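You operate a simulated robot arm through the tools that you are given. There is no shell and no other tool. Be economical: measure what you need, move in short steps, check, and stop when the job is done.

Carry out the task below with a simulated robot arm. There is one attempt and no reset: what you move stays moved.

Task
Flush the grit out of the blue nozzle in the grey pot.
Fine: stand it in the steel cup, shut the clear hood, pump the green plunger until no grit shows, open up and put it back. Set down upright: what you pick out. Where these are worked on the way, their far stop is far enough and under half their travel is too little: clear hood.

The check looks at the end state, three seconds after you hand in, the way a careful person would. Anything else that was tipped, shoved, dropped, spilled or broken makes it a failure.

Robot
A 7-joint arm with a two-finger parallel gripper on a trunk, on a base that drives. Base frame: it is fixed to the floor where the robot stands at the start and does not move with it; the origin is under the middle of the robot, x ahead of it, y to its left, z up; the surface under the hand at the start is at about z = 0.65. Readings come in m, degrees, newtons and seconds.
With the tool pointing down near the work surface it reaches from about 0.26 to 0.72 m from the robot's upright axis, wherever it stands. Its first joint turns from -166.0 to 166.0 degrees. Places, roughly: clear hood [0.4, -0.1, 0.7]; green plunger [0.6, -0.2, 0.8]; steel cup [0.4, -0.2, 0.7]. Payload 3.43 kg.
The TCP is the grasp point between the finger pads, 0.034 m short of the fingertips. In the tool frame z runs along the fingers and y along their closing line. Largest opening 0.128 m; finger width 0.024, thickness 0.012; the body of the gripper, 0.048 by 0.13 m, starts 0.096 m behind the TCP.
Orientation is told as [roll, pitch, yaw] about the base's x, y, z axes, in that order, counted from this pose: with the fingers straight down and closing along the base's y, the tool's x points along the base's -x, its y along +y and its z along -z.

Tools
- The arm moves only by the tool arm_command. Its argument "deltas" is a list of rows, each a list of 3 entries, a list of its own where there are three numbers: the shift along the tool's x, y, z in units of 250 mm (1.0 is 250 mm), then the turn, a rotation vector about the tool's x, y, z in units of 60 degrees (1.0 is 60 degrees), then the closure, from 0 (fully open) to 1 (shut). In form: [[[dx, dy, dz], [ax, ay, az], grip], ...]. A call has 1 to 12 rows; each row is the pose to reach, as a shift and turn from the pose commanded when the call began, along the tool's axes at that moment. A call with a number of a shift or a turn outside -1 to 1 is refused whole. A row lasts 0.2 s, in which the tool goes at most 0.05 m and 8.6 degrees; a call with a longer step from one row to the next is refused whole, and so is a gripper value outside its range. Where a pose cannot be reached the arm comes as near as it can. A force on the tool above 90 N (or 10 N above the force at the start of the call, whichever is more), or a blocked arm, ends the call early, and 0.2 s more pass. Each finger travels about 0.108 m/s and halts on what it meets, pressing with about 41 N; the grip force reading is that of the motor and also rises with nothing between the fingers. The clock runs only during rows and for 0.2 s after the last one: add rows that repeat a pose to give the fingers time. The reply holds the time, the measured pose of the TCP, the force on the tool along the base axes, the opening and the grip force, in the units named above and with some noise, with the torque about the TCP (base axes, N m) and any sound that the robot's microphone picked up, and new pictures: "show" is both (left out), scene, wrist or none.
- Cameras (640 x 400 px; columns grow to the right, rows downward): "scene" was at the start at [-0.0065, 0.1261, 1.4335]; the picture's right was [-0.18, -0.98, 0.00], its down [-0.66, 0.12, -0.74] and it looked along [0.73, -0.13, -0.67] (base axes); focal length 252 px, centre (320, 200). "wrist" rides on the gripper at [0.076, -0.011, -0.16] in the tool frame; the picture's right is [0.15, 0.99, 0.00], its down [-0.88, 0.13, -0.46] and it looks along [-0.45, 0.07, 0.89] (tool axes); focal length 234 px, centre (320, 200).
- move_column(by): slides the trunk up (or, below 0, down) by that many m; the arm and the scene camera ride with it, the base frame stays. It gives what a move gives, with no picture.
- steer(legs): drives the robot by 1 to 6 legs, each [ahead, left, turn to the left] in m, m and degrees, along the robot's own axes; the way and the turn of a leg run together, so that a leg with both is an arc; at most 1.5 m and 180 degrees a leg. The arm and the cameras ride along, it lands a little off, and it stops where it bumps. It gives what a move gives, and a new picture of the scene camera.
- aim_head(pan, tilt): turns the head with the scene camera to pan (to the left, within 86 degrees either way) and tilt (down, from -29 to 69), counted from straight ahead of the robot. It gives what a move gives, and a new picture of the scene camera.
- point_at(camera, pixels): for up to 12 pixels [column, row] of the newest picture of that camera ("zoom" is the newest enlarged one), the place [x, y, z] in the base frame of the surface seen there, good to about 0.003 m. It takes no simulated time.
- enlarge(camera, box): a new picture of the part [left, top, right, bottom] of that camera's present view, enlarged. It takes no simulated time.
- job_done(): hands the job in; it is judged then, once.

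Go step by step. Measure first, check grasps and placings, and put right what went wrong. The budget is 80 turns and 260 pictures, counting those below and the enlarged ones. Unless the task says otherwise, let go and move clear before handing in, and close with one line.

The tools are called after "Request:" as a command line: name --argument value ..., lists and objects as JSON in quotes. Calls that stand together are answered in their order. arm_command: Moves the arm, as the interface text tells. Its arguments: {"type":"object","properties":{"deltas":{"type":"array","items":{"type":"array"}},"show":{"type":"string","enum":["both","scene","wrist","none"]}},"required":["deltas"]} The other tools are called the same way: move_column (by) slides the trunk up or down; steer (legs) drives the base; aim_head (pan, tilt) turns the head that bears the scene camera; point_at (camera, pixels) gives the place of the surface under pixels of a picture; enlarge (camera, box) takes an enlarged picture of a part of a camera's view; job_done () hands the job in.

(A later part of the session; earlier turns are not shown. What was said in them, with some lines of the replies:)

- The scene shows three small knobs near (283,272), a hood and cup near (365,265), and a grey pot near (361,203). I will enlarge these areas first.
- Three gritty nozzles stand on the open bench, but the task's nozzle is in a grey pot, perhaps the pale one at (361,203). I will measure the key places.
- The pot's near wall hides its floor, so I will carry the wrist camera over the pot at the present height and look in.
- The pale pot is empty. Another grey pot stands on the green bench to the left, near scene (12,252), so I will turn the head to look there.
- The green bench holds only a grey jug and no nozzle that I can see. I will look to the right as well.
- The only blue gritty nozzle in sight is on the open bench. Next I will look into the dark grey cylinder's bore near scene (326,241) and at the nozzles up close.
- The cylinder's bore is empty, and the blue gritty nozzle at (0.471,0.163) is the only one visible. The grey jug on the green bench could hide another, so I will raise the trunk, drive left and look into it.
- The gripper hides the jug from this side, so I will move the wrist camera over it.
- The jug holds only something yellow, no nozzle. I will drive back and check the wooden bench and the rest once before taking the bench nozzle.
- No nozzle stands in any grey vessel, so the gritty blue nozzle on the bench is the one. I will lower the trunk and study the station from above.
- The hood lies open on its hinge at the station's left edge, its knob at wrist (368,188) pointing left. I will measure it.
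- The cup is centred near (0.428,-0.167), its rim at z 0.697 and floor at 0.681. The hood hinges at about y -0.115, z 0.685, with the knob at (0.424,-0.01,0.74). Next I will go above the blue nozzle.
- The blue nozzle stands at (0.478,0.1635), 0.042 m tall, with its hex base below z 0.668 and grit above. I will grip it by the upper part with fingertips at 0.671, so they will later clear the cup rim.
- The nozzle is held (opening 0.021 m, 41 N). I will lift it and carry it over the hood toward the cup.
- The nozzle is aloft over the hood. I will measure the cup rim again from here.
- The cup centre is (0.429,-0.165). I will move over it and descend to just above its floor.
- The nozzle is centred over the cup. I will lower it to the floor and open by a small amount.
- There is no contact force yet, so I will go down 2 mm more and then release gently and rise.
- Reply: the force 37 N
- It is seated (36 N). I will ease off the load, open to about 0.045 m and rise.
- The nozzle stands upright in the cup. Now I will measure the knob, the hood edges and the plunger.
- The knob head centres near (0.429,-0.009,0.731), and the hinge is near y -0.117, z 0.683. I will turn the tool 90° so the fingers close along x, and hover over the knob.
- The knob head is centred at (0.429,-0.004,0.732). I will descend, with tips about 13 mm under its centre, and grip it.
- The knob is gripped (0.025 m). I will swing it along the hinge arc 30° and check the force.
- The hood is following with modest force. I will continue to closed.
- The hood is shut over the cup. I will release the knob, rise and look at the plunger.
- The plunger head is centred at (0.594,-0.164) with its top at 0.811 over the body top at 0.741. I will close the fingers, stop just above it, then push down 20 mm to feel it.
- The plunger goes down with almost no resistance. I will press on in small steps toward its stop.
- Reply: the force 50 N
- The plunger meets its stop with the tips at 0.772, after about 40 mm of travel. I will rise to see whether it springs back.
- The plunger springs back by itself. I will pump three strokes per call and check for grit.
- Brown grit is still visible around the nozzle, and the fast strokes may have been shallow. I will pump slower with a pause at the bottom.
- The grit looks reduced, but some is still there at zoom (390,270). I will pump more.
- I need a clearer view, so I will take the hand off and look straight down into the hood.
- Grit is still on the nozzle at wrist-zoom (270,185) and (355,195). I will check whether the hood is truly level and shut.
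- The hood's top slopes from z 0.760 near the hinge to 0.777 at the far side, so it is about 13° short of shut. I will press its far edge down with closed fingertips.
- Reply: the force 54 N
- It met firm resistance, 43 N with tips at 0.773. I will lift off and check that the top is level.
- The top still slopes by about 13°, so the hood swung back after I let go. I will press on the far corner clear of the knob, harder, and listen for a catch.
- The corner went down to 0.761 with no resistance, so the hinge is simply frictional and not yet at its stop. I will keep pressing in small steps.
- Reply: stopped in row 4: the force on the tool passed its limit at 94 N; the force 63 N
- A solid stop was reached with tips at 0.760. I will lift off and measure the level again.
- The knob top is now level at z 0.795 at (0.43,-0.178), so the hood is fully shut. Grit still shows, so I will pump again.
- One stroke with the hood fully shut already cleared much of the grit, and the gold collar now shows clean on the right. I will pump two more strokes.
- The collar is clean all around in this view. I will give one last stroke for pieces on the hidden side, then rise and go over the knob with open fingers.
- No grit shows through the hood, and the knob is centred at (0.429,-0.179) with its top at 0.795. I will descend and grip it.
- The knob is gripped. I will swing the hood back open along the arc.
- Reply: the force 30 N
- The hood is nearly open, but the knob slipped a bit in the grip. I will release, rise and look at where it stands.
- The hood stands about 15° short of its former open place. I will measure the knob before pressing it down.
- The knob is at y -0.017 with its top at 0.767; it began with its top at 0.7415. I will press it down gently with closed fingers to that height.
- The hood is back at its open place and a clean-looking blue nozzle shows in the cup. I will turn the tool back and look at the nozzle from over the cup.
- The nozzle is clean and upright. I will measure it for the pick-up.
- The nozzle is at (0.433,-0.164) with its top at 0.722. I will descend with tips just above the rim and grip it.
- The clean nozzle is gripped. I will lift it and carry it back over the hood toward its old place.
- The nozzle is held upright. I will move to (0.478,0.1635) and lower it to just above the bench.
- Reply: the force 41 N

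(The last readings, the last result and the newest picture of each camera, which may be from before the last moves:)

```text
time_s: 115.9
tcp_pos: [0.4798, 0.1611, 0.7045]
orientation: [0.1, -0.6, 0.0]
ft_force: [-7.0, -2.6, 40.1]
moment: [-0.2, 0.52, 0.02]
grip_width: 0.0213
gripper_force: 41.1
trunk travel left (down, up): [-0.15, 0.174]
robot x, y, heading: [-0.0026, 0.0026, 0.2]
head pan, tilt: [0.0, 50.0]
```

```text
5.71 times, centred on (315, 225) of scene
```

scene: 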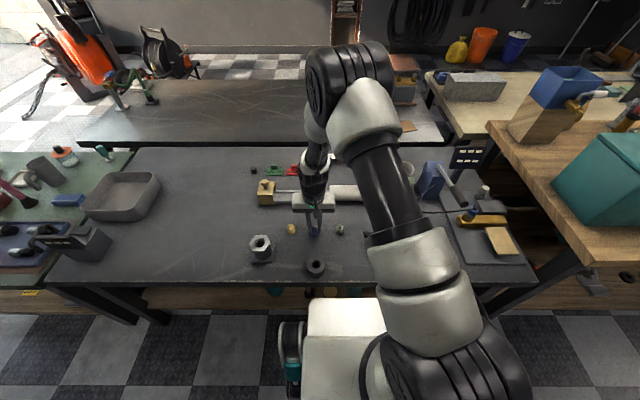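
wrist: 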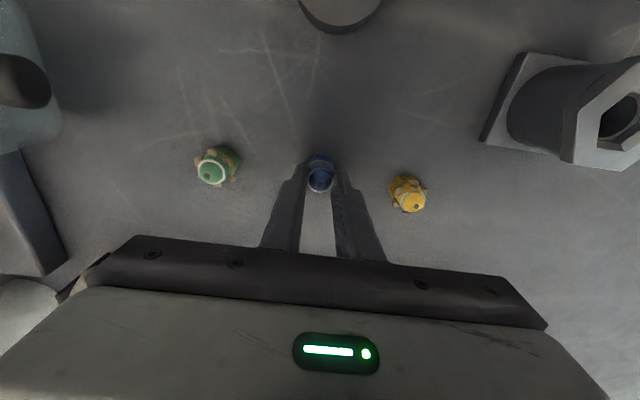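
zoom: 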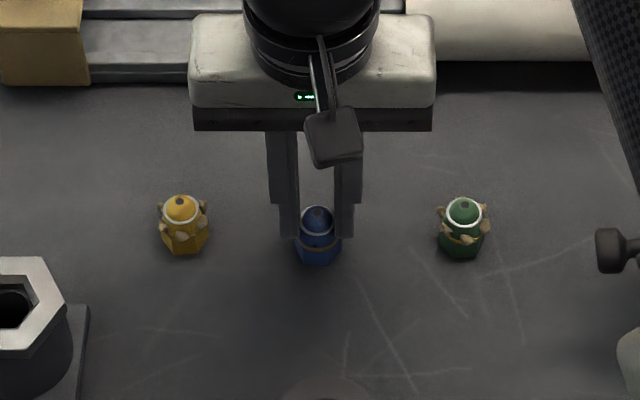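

It is seated on the bench (40 N) near its old spot. I will ease off 2 mm, open, rise and check.

Request:
arm_command --deltas '[[[0, 0, -0.01], [0, 0, 0], 1], [[0, 0, -0.01], [0, 0, 0], 0.82], [[0, 0, -0.01], [0, 0, 0], 0.75], [[0, 0, -0.01], [0, 0, 0], 0.65], [[0, 0, -0.01], [0, 0, 0], 0.6], [[0, 0, -0.1], [0, 0, 0], 0.6], [[0, 0, -0.28], [0, 0, 0], 0.6], [[0, 0, -0.46], [0, 0, 0], 0.6], [[0, 0, -0.64], [0, 0, 0], 0.6], [[0, 0, -0.8], [0, 0, 0], 0.6], [[0, 0, -0.8], [0, 0, 0], 0.6]]'

Request:
enlarge --camera "scene" --box '[270, 180, 430, 280]'

Request:
enlarge --camera "wrist" --box '[220, 80, 420, 200]'

```text
time_s: 118.3
tcp_pos: [0.4766, 0.1629, 0.9027]
orientation: [0.0, -0.3, -0.1]
ft_force: [-0.4, -0.3, -0.6]
moment: [-0.04, 0.03, -0.02]
grip_width: 0.0511
gripper_force: 0.1
trunk travel left (down, up): [-0.15, 0.174]
robot x, y, heading: [-0.0014, 0.001, 0.0]
head pan, tilt: [0.0, 50.0]
```

scene: 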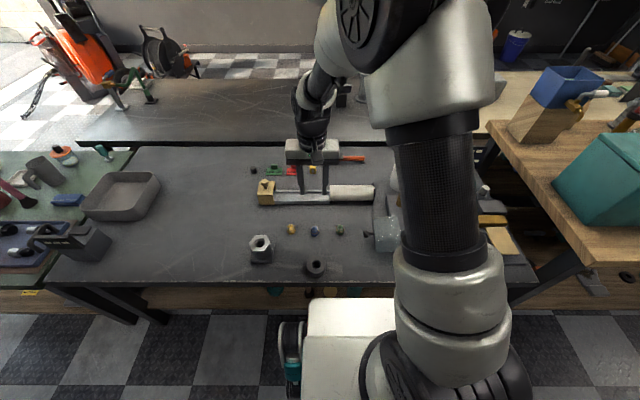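
wrist: 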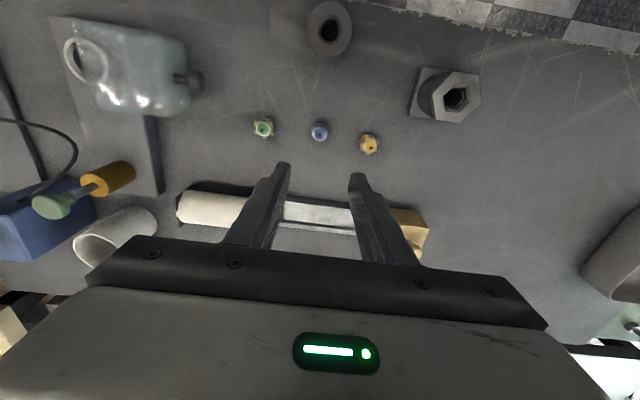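

```text
4.00 times, centred on (350, 230) of scene
```

zoom: 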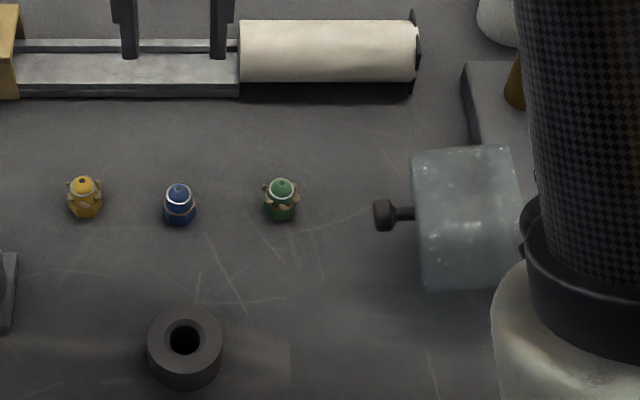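

```text
3.20 times, centred on (320, 140) of wrist
```

zoom: 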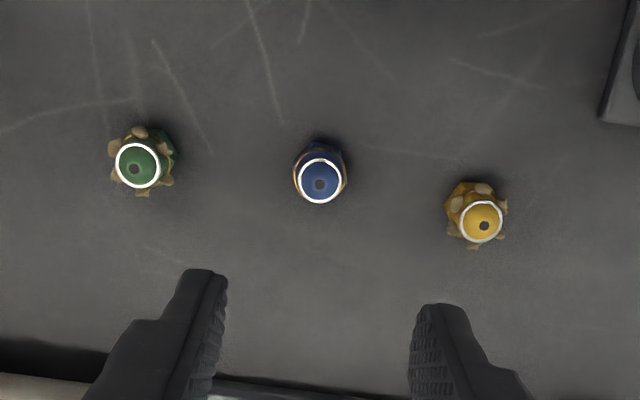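

The clean blue nozzle stands upright at its old spot between the yellow and green ones (zoom (180,205)). The hood is open, the cup is empty and the gripper is clear, so I am handing in.

Request:
job_done

```text
The job is handed in.
```

The blue nozzle is flushed clean and stands upright back where I found it, with the clear hood open again. I found no nozzle in any grey pot. I looked into the pale pot, the bored grey cylinder and the jug, and used the only blue gritty nozzle in sight, on the open bench.
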